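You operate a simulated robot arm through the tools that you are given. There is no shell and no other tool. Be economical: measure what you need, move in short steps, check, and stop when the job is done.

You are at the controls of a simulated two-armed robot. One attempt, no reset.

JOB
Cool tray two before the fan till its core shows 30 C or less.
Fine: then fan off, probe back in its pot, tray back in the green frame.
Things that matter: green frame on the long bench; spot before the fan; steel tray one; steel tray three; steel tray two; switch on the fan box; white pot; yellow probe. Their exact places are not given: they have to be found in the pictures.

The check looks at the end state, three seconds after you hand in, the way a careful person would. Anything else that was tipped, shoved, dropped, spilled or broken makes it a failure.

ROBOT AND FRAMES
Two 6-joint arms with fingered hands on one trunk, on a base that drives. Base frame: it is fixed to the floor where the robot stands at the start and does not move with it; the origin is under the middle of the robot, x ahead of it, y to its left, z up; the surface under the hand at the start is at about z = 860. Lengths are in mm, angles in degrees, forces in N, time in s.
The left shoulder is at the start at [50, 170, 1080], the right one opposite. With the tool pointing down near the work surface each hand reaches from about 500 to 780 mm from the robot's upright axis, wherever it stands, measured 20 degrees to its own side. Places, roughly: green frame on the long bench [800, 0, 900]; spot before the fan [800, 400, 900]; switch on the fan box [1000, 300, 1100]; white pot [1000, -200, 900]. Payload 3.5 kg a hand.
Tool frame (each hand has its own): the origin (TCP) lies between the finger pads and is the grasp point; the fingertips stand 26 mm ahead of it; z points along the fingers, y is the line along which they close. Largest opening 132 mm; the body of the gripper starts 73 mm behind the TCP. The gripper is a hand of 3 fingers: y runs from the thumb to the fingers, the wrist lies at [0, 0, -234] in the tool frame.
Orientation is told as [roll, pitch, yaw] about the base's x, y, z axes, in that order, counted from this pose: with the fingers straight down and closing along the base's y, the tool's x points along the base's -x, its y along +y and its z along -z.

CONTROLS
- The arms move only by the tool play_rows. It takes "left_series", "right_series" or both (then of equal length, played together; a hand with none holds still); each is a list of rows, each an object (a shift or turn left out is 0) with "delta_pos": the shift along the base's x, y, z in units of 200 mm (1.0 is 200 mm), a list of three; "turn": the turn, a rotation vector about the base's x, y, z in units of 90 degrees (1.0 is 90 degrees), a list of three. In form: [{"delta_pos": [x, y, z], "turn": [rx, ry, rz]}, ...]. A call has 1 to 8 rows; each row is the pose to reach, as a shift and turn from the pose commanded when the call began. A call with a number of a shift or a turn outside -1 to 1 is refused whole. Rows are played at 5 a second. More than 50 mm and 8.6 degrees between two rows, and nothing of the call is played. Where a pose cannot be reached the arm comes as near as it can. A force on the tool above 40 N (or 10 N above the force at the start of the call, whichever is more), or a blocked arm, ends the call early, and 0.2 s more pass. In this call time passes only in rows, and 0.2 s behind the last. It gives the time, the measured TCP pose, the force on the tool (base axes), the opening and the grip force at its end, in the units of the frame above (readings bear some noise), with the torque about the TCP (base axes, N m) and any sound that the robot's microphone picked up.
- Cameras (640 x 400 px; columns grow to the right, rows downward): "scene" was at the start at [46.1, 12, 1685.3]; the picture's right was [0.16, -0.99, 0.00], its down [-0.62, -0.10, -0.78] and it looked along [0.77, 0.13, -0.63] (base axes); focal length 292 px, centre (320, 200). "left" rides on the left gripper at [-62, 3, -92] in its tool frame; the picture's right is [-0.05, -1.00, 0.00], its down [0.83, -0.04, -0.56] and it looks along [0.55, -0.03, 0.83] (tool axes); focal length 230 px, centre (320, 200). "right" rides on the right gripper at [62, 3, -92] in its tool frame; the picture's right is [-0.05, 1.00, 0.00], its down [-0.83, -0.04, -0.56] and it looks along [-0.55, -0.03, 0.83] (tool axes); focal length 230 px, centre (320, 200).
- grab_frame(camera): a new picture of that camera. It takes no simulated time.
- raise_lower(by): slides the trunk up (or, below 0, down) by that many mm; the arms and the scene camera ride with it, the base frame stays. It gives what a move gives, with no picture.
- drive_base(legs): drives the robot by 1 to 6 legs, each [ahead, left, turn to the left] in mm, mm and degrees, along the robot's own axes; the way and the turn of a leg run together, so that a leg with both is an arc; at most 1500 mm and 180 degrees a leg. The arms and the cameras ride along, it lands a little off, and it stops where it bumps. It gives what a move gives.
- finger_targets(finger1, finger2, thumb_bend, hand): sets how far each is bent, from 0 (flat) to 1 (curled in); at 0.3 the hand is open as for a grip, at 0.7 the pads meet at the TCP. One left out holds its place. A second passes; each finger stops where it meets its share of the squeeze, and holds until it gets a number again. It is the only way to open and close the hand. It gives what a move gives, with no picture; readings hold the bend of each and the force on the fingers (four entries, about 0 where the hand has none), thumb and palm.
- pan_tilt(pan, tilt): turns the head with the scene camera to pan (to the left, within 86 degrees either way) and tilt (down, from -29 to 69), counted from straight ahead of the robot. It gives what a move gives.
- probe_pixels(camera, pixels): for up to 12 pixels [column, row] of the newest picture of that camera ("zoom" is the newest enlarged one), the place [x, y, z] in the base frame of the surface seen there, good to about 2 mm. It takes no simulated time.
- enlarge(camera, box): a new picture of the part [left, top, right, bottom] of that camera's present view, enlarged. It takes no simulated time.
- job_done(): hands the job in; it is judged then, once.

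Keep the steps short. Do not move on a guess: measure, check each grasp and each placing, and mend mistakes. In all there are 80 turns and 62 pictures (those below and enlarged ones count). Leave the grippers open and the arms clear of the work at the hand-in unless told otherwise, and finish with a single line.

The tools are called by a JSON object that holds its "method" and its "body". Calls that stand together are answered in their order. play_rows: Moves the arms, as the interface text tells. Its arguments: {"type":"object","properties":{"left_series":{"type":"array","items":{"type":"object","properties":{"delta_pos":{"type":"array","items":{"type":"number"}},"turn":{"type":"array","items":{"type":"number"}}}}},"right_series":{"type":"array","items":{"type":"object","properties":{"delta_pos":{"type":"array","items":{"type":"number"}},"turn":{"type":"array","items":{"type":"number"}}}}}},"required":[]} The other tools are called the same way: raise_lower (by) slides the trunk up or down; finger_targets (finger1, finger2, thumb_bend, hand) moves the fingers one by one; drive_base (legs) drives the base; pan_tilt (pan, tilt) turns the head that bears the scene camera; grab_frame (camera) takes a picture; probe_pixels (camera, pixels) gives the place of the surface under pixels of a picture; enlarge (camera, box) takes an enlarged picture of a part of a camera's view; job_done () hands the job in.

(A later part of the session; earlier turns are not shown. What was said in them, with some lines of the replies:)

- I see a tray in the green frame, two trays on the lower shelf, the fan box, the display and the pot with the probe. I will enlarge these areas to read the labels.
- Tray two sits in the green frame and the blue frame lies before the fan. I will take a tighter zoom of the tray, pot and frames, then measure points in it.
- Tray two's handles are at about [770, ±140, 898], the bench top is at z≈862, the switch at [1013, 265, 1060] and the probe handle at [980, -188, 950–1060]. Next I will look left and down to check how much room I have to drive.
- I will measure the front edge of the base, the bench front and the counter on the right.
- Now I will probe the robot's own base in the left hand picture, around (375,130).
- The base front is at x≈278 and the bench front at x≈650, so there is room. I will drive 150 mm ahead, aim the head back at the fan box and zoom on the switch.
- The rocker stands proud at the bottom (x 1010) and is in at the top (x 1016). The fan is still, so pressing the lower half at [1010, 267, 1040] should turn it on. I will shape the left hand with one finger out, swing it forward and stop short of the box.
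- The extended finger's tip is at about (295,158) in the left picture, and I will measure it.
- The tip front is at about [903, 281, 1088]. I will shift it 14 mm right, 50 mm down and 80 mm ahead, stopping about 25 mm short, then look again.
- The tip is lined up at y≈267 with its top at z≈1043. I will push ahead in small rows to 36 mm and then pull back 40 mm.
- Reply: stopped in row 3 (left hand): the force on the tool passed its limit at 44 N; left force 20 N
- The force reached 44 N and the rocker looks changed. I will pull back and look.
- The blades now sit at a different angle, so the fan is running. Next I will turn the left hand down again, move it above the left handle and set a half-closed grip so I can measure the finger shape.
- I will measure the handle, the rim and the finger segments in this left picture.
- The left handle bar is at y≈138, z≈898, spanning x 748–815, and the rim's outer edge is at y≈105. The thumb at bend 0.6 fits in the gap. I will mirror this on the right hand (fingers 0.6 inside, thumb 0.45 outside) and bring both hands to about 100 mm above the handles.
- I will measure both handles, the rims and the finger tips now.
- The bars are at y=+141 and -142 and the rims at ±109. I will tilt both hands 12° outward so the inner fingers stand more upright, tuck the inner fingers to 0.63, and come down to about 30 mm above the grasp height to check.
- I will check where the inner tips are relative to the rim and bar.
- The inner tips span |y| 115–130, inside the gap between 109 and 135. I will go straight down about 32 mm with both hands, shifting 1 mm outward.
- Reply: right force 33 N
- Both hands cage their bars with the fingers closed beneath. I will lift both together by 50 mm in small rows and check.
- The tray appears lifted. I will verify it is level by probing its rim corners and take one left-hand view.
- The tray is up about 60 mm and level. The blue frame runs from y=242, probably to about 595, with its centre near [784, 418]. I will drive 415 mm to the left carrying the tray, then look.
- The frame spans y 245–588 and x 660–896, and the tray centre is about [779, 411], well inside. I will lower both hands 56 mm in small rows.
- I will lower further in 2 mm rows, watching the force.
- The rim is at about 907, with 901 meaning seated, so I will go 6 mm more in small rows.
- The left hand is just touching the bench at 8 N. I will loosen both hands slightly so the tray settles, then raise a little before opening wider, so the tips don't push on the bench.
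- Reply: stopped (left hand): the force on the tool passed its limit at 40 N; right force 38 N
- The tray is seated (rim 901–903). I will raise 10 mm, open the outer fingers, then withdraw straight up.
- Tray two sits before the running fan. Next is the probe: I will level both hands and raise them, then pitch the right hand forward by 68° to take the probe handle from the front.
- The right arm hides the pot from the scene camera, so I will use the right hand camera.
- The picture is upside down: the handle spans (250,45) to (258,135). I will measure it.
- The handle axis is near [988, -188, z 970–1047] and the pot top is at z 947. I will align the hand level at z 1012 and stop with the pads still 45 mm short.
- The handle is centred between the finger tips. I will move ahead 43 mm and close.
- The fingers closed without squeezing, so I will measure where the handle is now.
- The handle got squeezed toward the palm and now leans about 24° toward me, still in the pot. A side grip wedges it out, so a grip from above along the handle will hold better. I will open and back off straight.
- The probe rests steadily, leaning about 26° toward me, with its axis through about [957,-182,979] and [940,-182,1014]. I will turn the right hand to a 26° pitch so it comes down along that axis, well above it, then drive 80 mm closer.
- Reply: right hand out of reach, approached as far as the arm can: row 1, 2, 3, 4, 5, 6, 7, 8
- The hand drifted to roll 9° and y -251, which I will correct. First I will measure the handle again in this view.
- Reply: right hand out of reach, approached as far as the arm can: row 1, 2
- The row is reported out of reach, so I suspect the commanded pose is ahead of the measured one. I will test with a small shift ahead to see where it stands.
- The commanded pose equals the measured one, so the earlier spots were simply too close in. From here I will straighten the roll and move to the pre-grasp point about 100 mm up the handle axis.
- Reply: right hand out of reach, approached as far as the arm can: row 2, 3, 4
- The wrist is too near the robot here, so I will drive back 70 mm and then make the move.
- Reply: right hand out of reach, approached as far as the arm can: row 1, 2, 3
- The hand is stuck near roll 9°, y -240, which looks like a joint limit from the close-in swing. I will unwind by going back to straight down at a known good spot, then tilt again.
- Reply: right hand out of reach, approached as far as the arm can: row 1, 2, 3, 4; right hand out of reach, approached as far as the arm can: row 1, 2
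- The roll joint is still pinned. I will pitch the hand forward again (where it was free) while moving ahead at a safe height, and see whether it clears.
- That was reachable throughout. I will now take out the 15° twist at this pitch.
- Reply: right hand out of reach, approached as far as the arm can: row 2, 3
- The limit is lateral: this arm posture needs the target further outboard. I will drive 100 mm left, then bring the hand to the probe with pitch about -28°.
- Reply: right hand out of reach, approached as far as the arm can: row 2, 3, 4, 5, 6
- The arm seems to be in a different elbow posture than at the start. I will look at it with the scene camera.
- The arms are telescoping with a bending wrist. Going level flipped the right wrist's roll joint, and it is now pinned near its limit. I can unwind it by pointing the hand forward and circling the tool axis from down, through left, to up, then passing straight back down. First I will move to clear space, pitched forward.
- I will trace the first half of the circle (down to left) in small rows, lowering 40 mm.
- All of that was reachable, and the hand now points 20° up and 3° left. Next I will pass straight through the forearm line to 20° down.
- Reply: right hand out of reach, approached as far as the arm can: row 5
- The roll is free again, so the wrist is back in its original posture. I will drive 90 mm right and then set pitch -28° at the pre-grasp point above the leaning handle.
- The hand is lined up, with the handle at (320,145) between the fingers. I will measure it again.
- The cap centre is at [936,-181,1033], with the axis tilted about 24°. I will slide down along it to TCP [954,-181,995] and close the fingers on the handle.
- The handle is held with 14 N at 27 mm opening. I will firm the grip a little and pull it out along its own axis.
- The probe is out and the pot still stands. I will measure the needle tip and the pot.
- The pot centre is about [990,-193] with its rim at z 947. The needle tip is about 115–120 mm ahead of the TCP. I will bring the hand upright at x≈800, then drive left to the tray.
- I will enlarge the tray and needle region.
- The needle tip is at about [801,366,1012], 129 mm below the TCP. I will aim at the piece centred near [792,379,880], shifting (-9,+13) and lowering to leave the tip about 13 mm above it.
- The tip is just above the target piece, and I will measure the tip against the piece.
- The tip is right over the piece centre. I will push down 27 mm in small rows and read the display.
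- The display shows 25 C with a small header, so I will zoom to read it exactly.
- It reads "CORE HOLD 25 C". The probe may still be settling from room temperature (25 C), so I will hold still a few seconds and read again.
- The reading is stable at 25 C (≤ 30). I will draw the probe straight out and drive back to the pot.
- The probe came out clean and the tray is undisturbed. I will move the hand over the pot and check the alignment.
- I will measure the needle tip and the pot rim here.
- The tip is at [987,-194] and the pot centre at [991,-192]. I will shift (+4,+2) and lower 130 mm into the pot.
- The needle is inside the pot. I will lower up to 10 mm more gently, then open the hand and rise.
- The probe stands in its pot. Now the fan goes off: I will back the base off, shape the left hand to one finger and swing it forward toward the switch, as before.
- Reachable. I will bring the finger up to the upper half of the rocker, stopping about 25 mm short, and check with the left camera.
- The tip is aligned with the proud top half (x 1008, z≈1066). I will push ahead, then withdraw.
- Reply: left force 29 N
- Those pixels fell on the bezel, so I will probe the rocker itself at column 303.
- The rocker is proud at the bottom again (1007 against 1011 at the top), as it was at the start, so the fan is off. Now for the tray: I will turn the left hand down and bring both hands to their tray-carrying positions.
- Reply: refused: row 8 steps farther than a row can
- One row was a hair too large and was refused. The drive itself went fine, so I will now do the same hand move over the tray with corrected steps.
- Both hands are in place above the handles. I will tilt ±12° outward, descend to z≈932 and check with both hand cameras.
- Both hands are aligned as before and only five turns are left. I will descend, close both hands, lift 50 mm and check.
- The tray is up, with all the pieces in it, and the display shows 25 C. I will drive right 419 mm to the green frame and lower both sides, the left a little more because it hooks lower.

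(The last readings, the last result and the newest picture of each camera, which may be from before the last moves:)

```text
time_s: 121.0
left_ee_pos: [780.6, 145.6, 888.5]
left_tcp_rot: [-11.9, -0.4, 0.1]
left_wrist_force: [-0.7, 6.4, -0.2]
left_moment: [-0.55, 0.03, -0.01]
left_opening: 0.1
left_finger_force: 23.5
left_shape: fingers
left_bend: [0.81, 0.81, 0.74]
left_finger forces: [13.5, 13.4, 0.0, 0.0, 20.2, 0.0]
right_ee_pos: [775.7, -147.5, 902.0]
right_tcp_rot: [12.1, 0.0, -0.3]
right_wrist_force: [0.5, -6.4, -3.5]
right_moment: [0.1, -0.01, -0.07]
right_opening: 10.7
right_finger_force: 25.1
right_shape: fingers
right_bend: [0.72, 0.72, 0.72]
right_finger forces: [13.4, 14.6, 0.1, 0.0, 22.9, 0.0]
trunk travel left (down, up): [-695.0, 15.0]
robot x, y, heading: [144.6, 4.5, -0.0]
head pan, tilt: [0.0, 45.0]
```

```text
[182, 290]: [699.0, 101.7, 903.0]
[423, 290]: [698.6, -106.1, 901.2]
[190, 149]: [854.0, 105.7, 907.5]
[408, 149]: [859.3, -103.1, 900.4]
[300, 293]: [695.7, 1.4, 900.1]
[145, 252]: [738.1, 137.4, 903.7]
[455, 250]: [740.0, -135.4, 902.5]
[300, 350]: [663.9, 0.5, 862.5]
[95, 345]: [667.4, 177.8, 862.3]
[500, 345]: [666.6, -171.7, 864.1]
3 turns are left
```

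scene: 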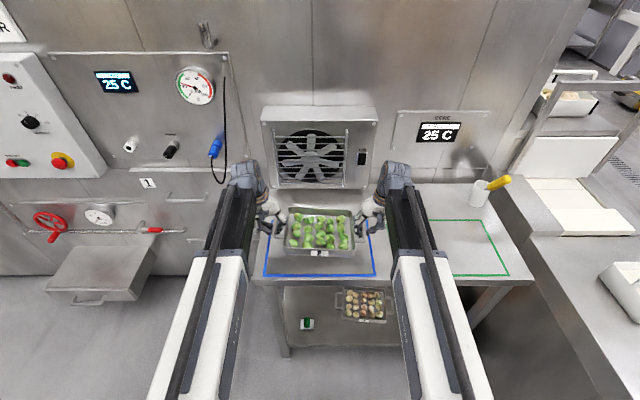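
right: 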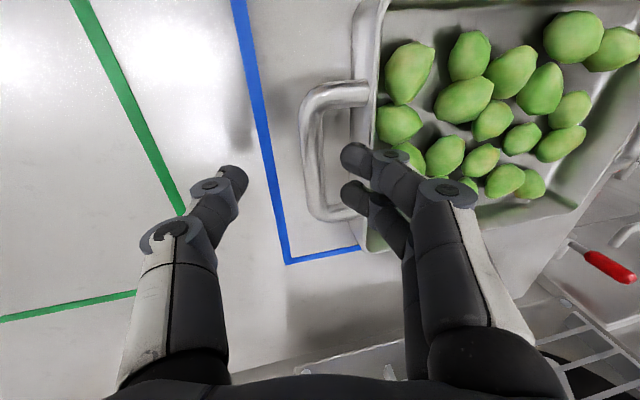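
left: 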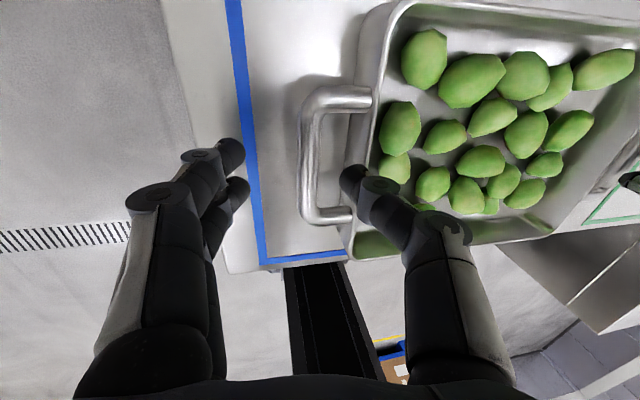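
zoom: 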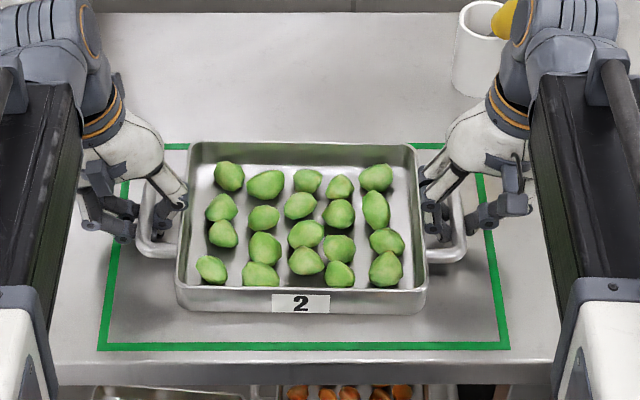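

The tray sits in the green frame, its rim within a few mm of seated. I will ease the left side down, loosen, open, rise clear and back off, then use the last picture to verify.

{"method": "play_rows", "body": {"left_series": [{"delta_pos": [0, 0, -0.01]}, {"delta_pos": [0, 0, -0.02]}]}}

{"method": "finger_targets", "body": {"hand": "left", "finger1": 0.66, "finger2": 0.66, "thumb_bend": 0.64}}

{"method": "finger_targets", "body": {"hand": "right", "finger1": 0.64, "finger2": 0.64, "thumb_bend": 0.66}}

{"method": "play_rows", "body": {"left_series": [{"delta_pos": [0, 0, 0.03]}, {"delta_pos": [0, 0, 0.06]}, {"delta_pos": [0, 0, 0.085]}], "right_series": [{"delta_pos": [0, 0, 0]}, {"delta_pos": [0, 0, 0.005]}, {"delta_pos": [0, 0, 0.01]}]}}

{"method": "finger_targets", "body": {"hand": "left", "finger1": 0.5, "finger2": 0.5, "thumb_bend": 0.63}}

{"method": "finger_targets", "body": {"hand": "right", "finger1": 0.63, "finger2": 0.63, "thumb_bend": 0.5}}

{"method": "play_rows", "body": {"left_series": [{"delta_pos": [0, 0, 0.1]}, {"delta_pos": [0, 0, 0.2]}, {"delta_pos": [0, 0, 0.4]}, {"delta_pos": [0, 0, 0.6]}, {"delta_pos": [0, 0, 0.8]}], "right_series": [{"delta_pos": [0, 0, 0.1]}, {"delta_pos": [0, 0, 0.2]}, {"delta_pos": [0, 0, 0.4]}, {"delta_pos": [0, 0, 0.6]}, {"delta_pos": [0, 0, 0.8]}]}}

{"method": "finger_targets", "body": {"hand": "left", "finger1": 0.3, "finger2": 0.3, "thumb_bend": 0.3}}

{"method": "finger_targets", "body": {"hand": "right", "finger1": 0.3, "finger2": 0.3, "thumb_bend": 0.3}}

{"method": "drive_base", "body": {"legs": [[-140, 0, 0]]}}

{"method": "grab_frame", "body": {"camera": "scene"}}

```text
time_s: 121.7
left_ee_pos: [780.3, 146.8, 884.9]
left_tcp_rot: [-11.8, -0.2, 0.1]
left_wrist_force: [-0.3, 7.6, 0.3]
left_moment: [-0.61, 0.02, -0.01]
left_opening: 0.1
left_finger_force: 26.6
left_shape: fingers
left_bend: [0.81, 0.81, 0.74]
left_finger forces: [13.8, 13.6, 0.0, 0.0, 25.4, 0.0]
right_ee_pos: [774.8, -147.2, 902.4]
right_tcp_rot: [12.1, 0.0, -0.2]
right_wrist_force: [-0.9, -6.9, -3.3]
right_moment: [-0.01, 0.02, -0.04]
right_opening: 10.7
right_finger_force: 23.1
right_shape: fingers
right_bend: [0.72, 0.72, 0.72]
right_finger forces: [11.1, 11.5, 0.0, 0.1, 23.4, 0.0]
trunk travel left (down, up): [-695.0, 15.0]
robot x, y, heading: [147.0, 3.3, -0.3]
head pan, tilt: [0.0, 45.0]
```

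```text
time_s: 122.7
left_ee_pos: [780.8, 145.7, 885.6]
left_tcp_rot: [-11.9, -0.5, 0.1]
left_wrist_force: [4.6, 9.6, 22.8]
left_moment: [-0.51, -0.05, 0.05]
left_opening: 6.3
left_finger_force: 13.1
left_shape: fingers
left_bend: [0.71, 0.71, 0.66]
left_finger forces: [6.7, 6.9, 0.0, 0.1, 13.2, 0.0]
right_ee_pos: [774.6, -146.6, 903.7]
right_tcp_rot: [12.1, -0.2, -0.3]
right_wrist_force: [0.9, -9.8, -2.1]
right_moment: [-0.01, 0.04, -0.07]
right_opening: 10.6
right_finger_force: 22.7
right_shape: fingers
right_bend: [0.72, 0.72, 0.72]
right_finger forces: [10.5, 11.0, 0.0, 0.0, 24.3, 0.0]
trunk travel left (down, up): [-695.0, 15.0]
robot x, y, heading: [147.5, 3.4, -0.1]
head pan, tilt: [0.0, 45.0]
```

```text
time_s: 123.7
left_ee_pos: [779.7, 146.5, 885.0]
left_tcp_rot: [-11.8, -0.4, 0.2]
left_wrist_force: [7.1, 9.6, 21.7]
left_moment: [-0.33, -0.05, 0.1]
left_opening: 7.7
left_finger_force: 13.2
left_shape: fingers
left_bend: [0.71, 0.71, 0.66]
left_finger forces: [8.2, 8.1, 0.0, 0.0, 9.9, 0.0]
right_ee_pos: [774.6, -147.0, 903.8]
right_tcp_rot: [12.1, -0.1, -0.2]
right_wrist_force: [0.3, -4.1, 7.3]
right_moment: [0.27, 0.01, -0.01]
right_opening: 17.2
right_finger_force: 3.5
right_shape: fingers
right_bend: [0.65, 0.65, 0.66]
right_finger forces: [3.8, 3.6, 0.0, 0.0, 0.0, 0.0]
trunk travel left (down, up): [-695.0, 15.0]
robot x, y, heading: [147.9, 4.8, -0.2]
head pan, tilt: [0.0, 45.0]
```

```text
time_s: 124.5
left_ee_pos: [778.4, 144.5, 900.6]
left_tcp_rot: [-11.8, -0.3, 0.1]
left_wrist_force: [0.3, 0.8, -0.6]
left_moment: [0.04, -0.03, 0.0]
left_opening: 18.8
left_finger_force: 0.0
left_shape: fingers
left_bend: [0.66, 0.66, 0.64]
left_finger forces: [0.0, 0.1, 0.0, 0.0, 0.1, 0.0]
right_ee_pos: [775.3, -145.9, 905.4]
right_tcp_rot: [12.2, -0.1, -0.2]
right_wrist_force: [-0.3, -0.6, 0.7]
right_moment: [0.01, 0.0, -0.01]
right_opening: 18.5
right_finger_force: 0.2
right_shape: fingers
right_bend: [0.65, 0.65, 0.66]
right_finger forces: [0.5, 0.5, 0.1, 0.1, 0.0, 0.1]
trunk travel left (down, up): [-695.0, 15.0]
robot x, y, heading: [146.9, 6.7, -0.3]
head pan, tilt: [0.0, 45.0]
```

```text
time_s: 125.5
left_ee_pos: [780.3, 145.3, 901.4]
left_tcp_rot: [-11.9, -0.3, 0.2]
left_wrist_force: [0.7, 0.5, -0.9]
left_moment: [-0.02, 0.01, -0.03]
left_opening: 45.7
left_finger_force: 0.0
left_shape: fingers
left_bend: [0.5, 0.5, 0.63]
left_finger forces: [0.1, 0.0, 0.1, 0.0, 0.1, 0.1]
right_ee_pos: [775.1, -146.6, 905.6]
right_tcp_rot: [12.1, 0.1, -0.2]
right_wrist_force: [0.4, 0.1, -0.9]
right_moment: [0.0, 0.0, 0.0]
right_opening: 19.1
right_finger_force: 0.1
right_shape: fingers
right_bend: [0.64, 0.64, 0.66]
right_finger forces: [0.0, 0.0, 0.0, 0.0, 0.1, 0.0]
trunk travel left (down, up): [-695.0, 15.0]
robot x, y, heading: [145.1, 1.9, -0.2]
head pan, tilt: [0.0, 45.0]
```

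```text
time_s: 126.5
left_ee_pos: [779.7, 145.8, 901.2]
left_tcp_rot: [-11.9, -0.3, 0.1]
left_wrist_force: [0.2, 0.6, 0.4]
left_moment: [-0.01, 0.0, 0.01]
left_opening: 45.9
left_finger_force: 0.1
left_shape: fingers
left_bend: [0.5, 0.5, 0.63]
left_finger forces: [0.0, 0.0, 0.0, 0.1, 0.0, 0.0]
right_ee_pos: [776.4, -147.0, 904.8]
right_tcp_rot: [12.1, 0.0, -0.3]
right_wrist_force: [2.2, -1.6, 0.5]
right_moment: [0.03, -0.01, -0.02]
right_opening: 44.9
right_finger_force: 0.7
right_shape: fingers
right_bend: [0.64, 0.64, 0.5]
right_finger forces: [0.7, 0.8, 0.1, 0.0, 0.0, 0.1]
trunk travel left (down, up): [-695.0, 15.0]
robot x, y, heading: [146.8, 2.1, -0.3]
head pan, tilt: [0.0, 45.0]
```

```text
time_s: 127.7
left_ee_pos: [780.2, 147.4, 1062.7]
left_tcp_rot: [-11.8, -0.4, 0.1]
left_wrist_force: [-0.1, -0.4, -0.3]
left_moment: [0.01, 0.0, 0.03]
left_opening: 45.9
left_finger_force: 0.1
left_shape: fingers
left_bend: [0.5, 0.5, 0.63]
left_finger forces: [0.1, 0.0, 0.1, 0.1, 0.0, 0.0]
right_ee_pos: [775.4, -145.8, 1066.6]
right_tcp_rot: [12.1, 0.0, -0.3]
right_wrist_force: [-0.2, -0.1, 0.5]
right_moment: [0.0, 0.0, -0.01]
right_opening: 46.2
right_finger_force: 0.1
right_shape: fingers
right_bend: [0.63, 0.63, 0.5]
right_finger forces: [0.0, 0.0, 0.0, 0.0, 0.1, 0.0]
trunk travel left (down, up): [-695.0, 15.0]
robot x, y, heading: [146.4, -1.1, -0.2]
head pan, tilt: [0.0, 45.0]
```

```text
time_s: 128.7
left_ee_pos: [781.0, 147.2, 1063.3]
left_tcp_rot: [-11.9, -0.3, 0.1]
left_wrist_force: [0.1, 0.4, 1.2]
left_moment: [0.01, -0.03, 0.04]
left_opening: 134.0
left_finger_force: 0.0
left_shape: fingers
left_bend: [0.3, 0.3, 0.3]
left_finger forces: [0.1, 0.0, 0.0, 0.1, 0.0, 0.1]
right_ee_pos: [775.1, -147.8, 1065.8]
right_tcp_rot: [12.1, 0.0, -0.3]
right_wrist_force: [-0.1, 0.4, -0.5]
right_moment: [0.01, -0.02, -0.03]
right_opening: 46.1
right_finger_force: 0.1
right_shape: fingers
right_bend: [0.63, 0.63, 0.5]
right_finger forces: [0.0, 0.1, 0.0, 0.1, 0.0, 0.0]
trunk travel left (down, up): [-695.0, 15.0]
robot x, y, heading: [141.6, 3.7, -0.3]
head pan, tilt: [0.0, 45.0]
```

```text
time_s: 129.7
left_ee_pos: [781.2, 147.3, 1064.7]
left_tcp_rot: [-11.9, -0.2, 0.1]
left_wrist_force: [0.0, -0.6, 0.3]
left_moment: [0.0, 0.01, -0.01]
left_opening: 134.0
left_finger_force: 0.0
left_shape: fingers
left_bend: [0.3, 0.3, 0.3]
left_finger forces: [0.1, 0.1, 0.1, 0.0, 0.0, 0.0]
right_ee_pos: [775.3, -148.2, 1066.4]
right_tcp_rot: [12.1, 0.0, -0.3]
right_wrist_force: [-0.2, -0.1, 1.0]
right_moment: [0.02, -0.02, 0.03]
right_opening: 134.0
right_finger_force: 0.0
right_shape: fingers
right_bend: [0.3, 0.3, 0.3]
right_finger forces: [0.0, 0.0, 0.0, 0.0, 0.0, 0.0]
trunk travel left (down, up): [-695.0, 15.0]
robot x, y, heading: [146.4, 0.5, -0.2]
head pan, tilt: [0.0, 45.0]
```

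```text
time_s: 131.0
left_ee_pos: [638.9, 149.5, 1064.7]
left_tcp_rot: [-12.0, -0.4, 0.3]
left_wrist_force: [-0.9, 0.1, 0.9]
left_moment: [0.03, -0.05, -0.03]
left_opening: 133.8
left_finger_force: 0.0
left_shape: fingers
left_bend: [0.3, 0.3, 0.3]
left_finger forces: [0.0, 0.1, 0.0, 0.1, 0.0, 0.1]
right_ee_pos: [634.8, -144.8, 1067.7]
right_tcp_rot: [12.1, -0.1, 0.0]
right_wrist_force: [0.2, -0.3, -1.1]
right_moment: [0.04, -0.03, 0.02]
right_opening: 133.8
right_finger_force: 0.1
right_shape: fingers
right_bend: [0.3, 0.3, 0.3]
right_finger forces: [0.0, 0.0, 0.1, 0.1, 0.1, 0.1]
trunk travel left (down, up): [-695.0, 15.0]
robot x, y, heading: [7.7, 2.5, 0.1]
head pan, tilt: [0.0, 45.0]
```

```text
0 pictures are left
2 turns are left
```

scene: 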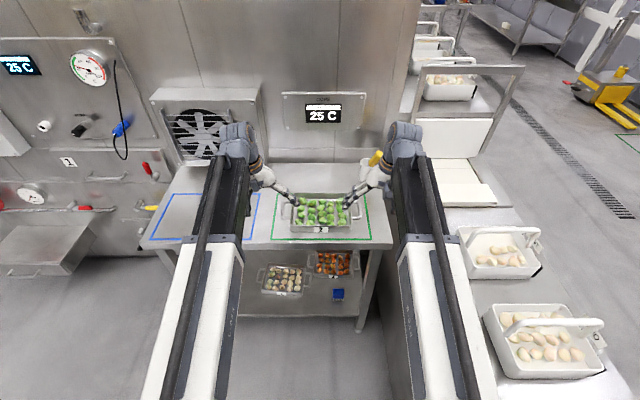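

The tray is in the green frame, the probe is in its pot, the rocker is back in its off position, and both hands are open and clear above the bench, so I am handing in.

{"method": "job_done", "body": {}}

```text
The job is handed in.
```

Tray two was cooled before the fan until its core read 25 C and is back in the green frame; the probe is back in its pot (leaning), and the fan is switched off, judged from the switch position because I did not check that the blades had stopped.
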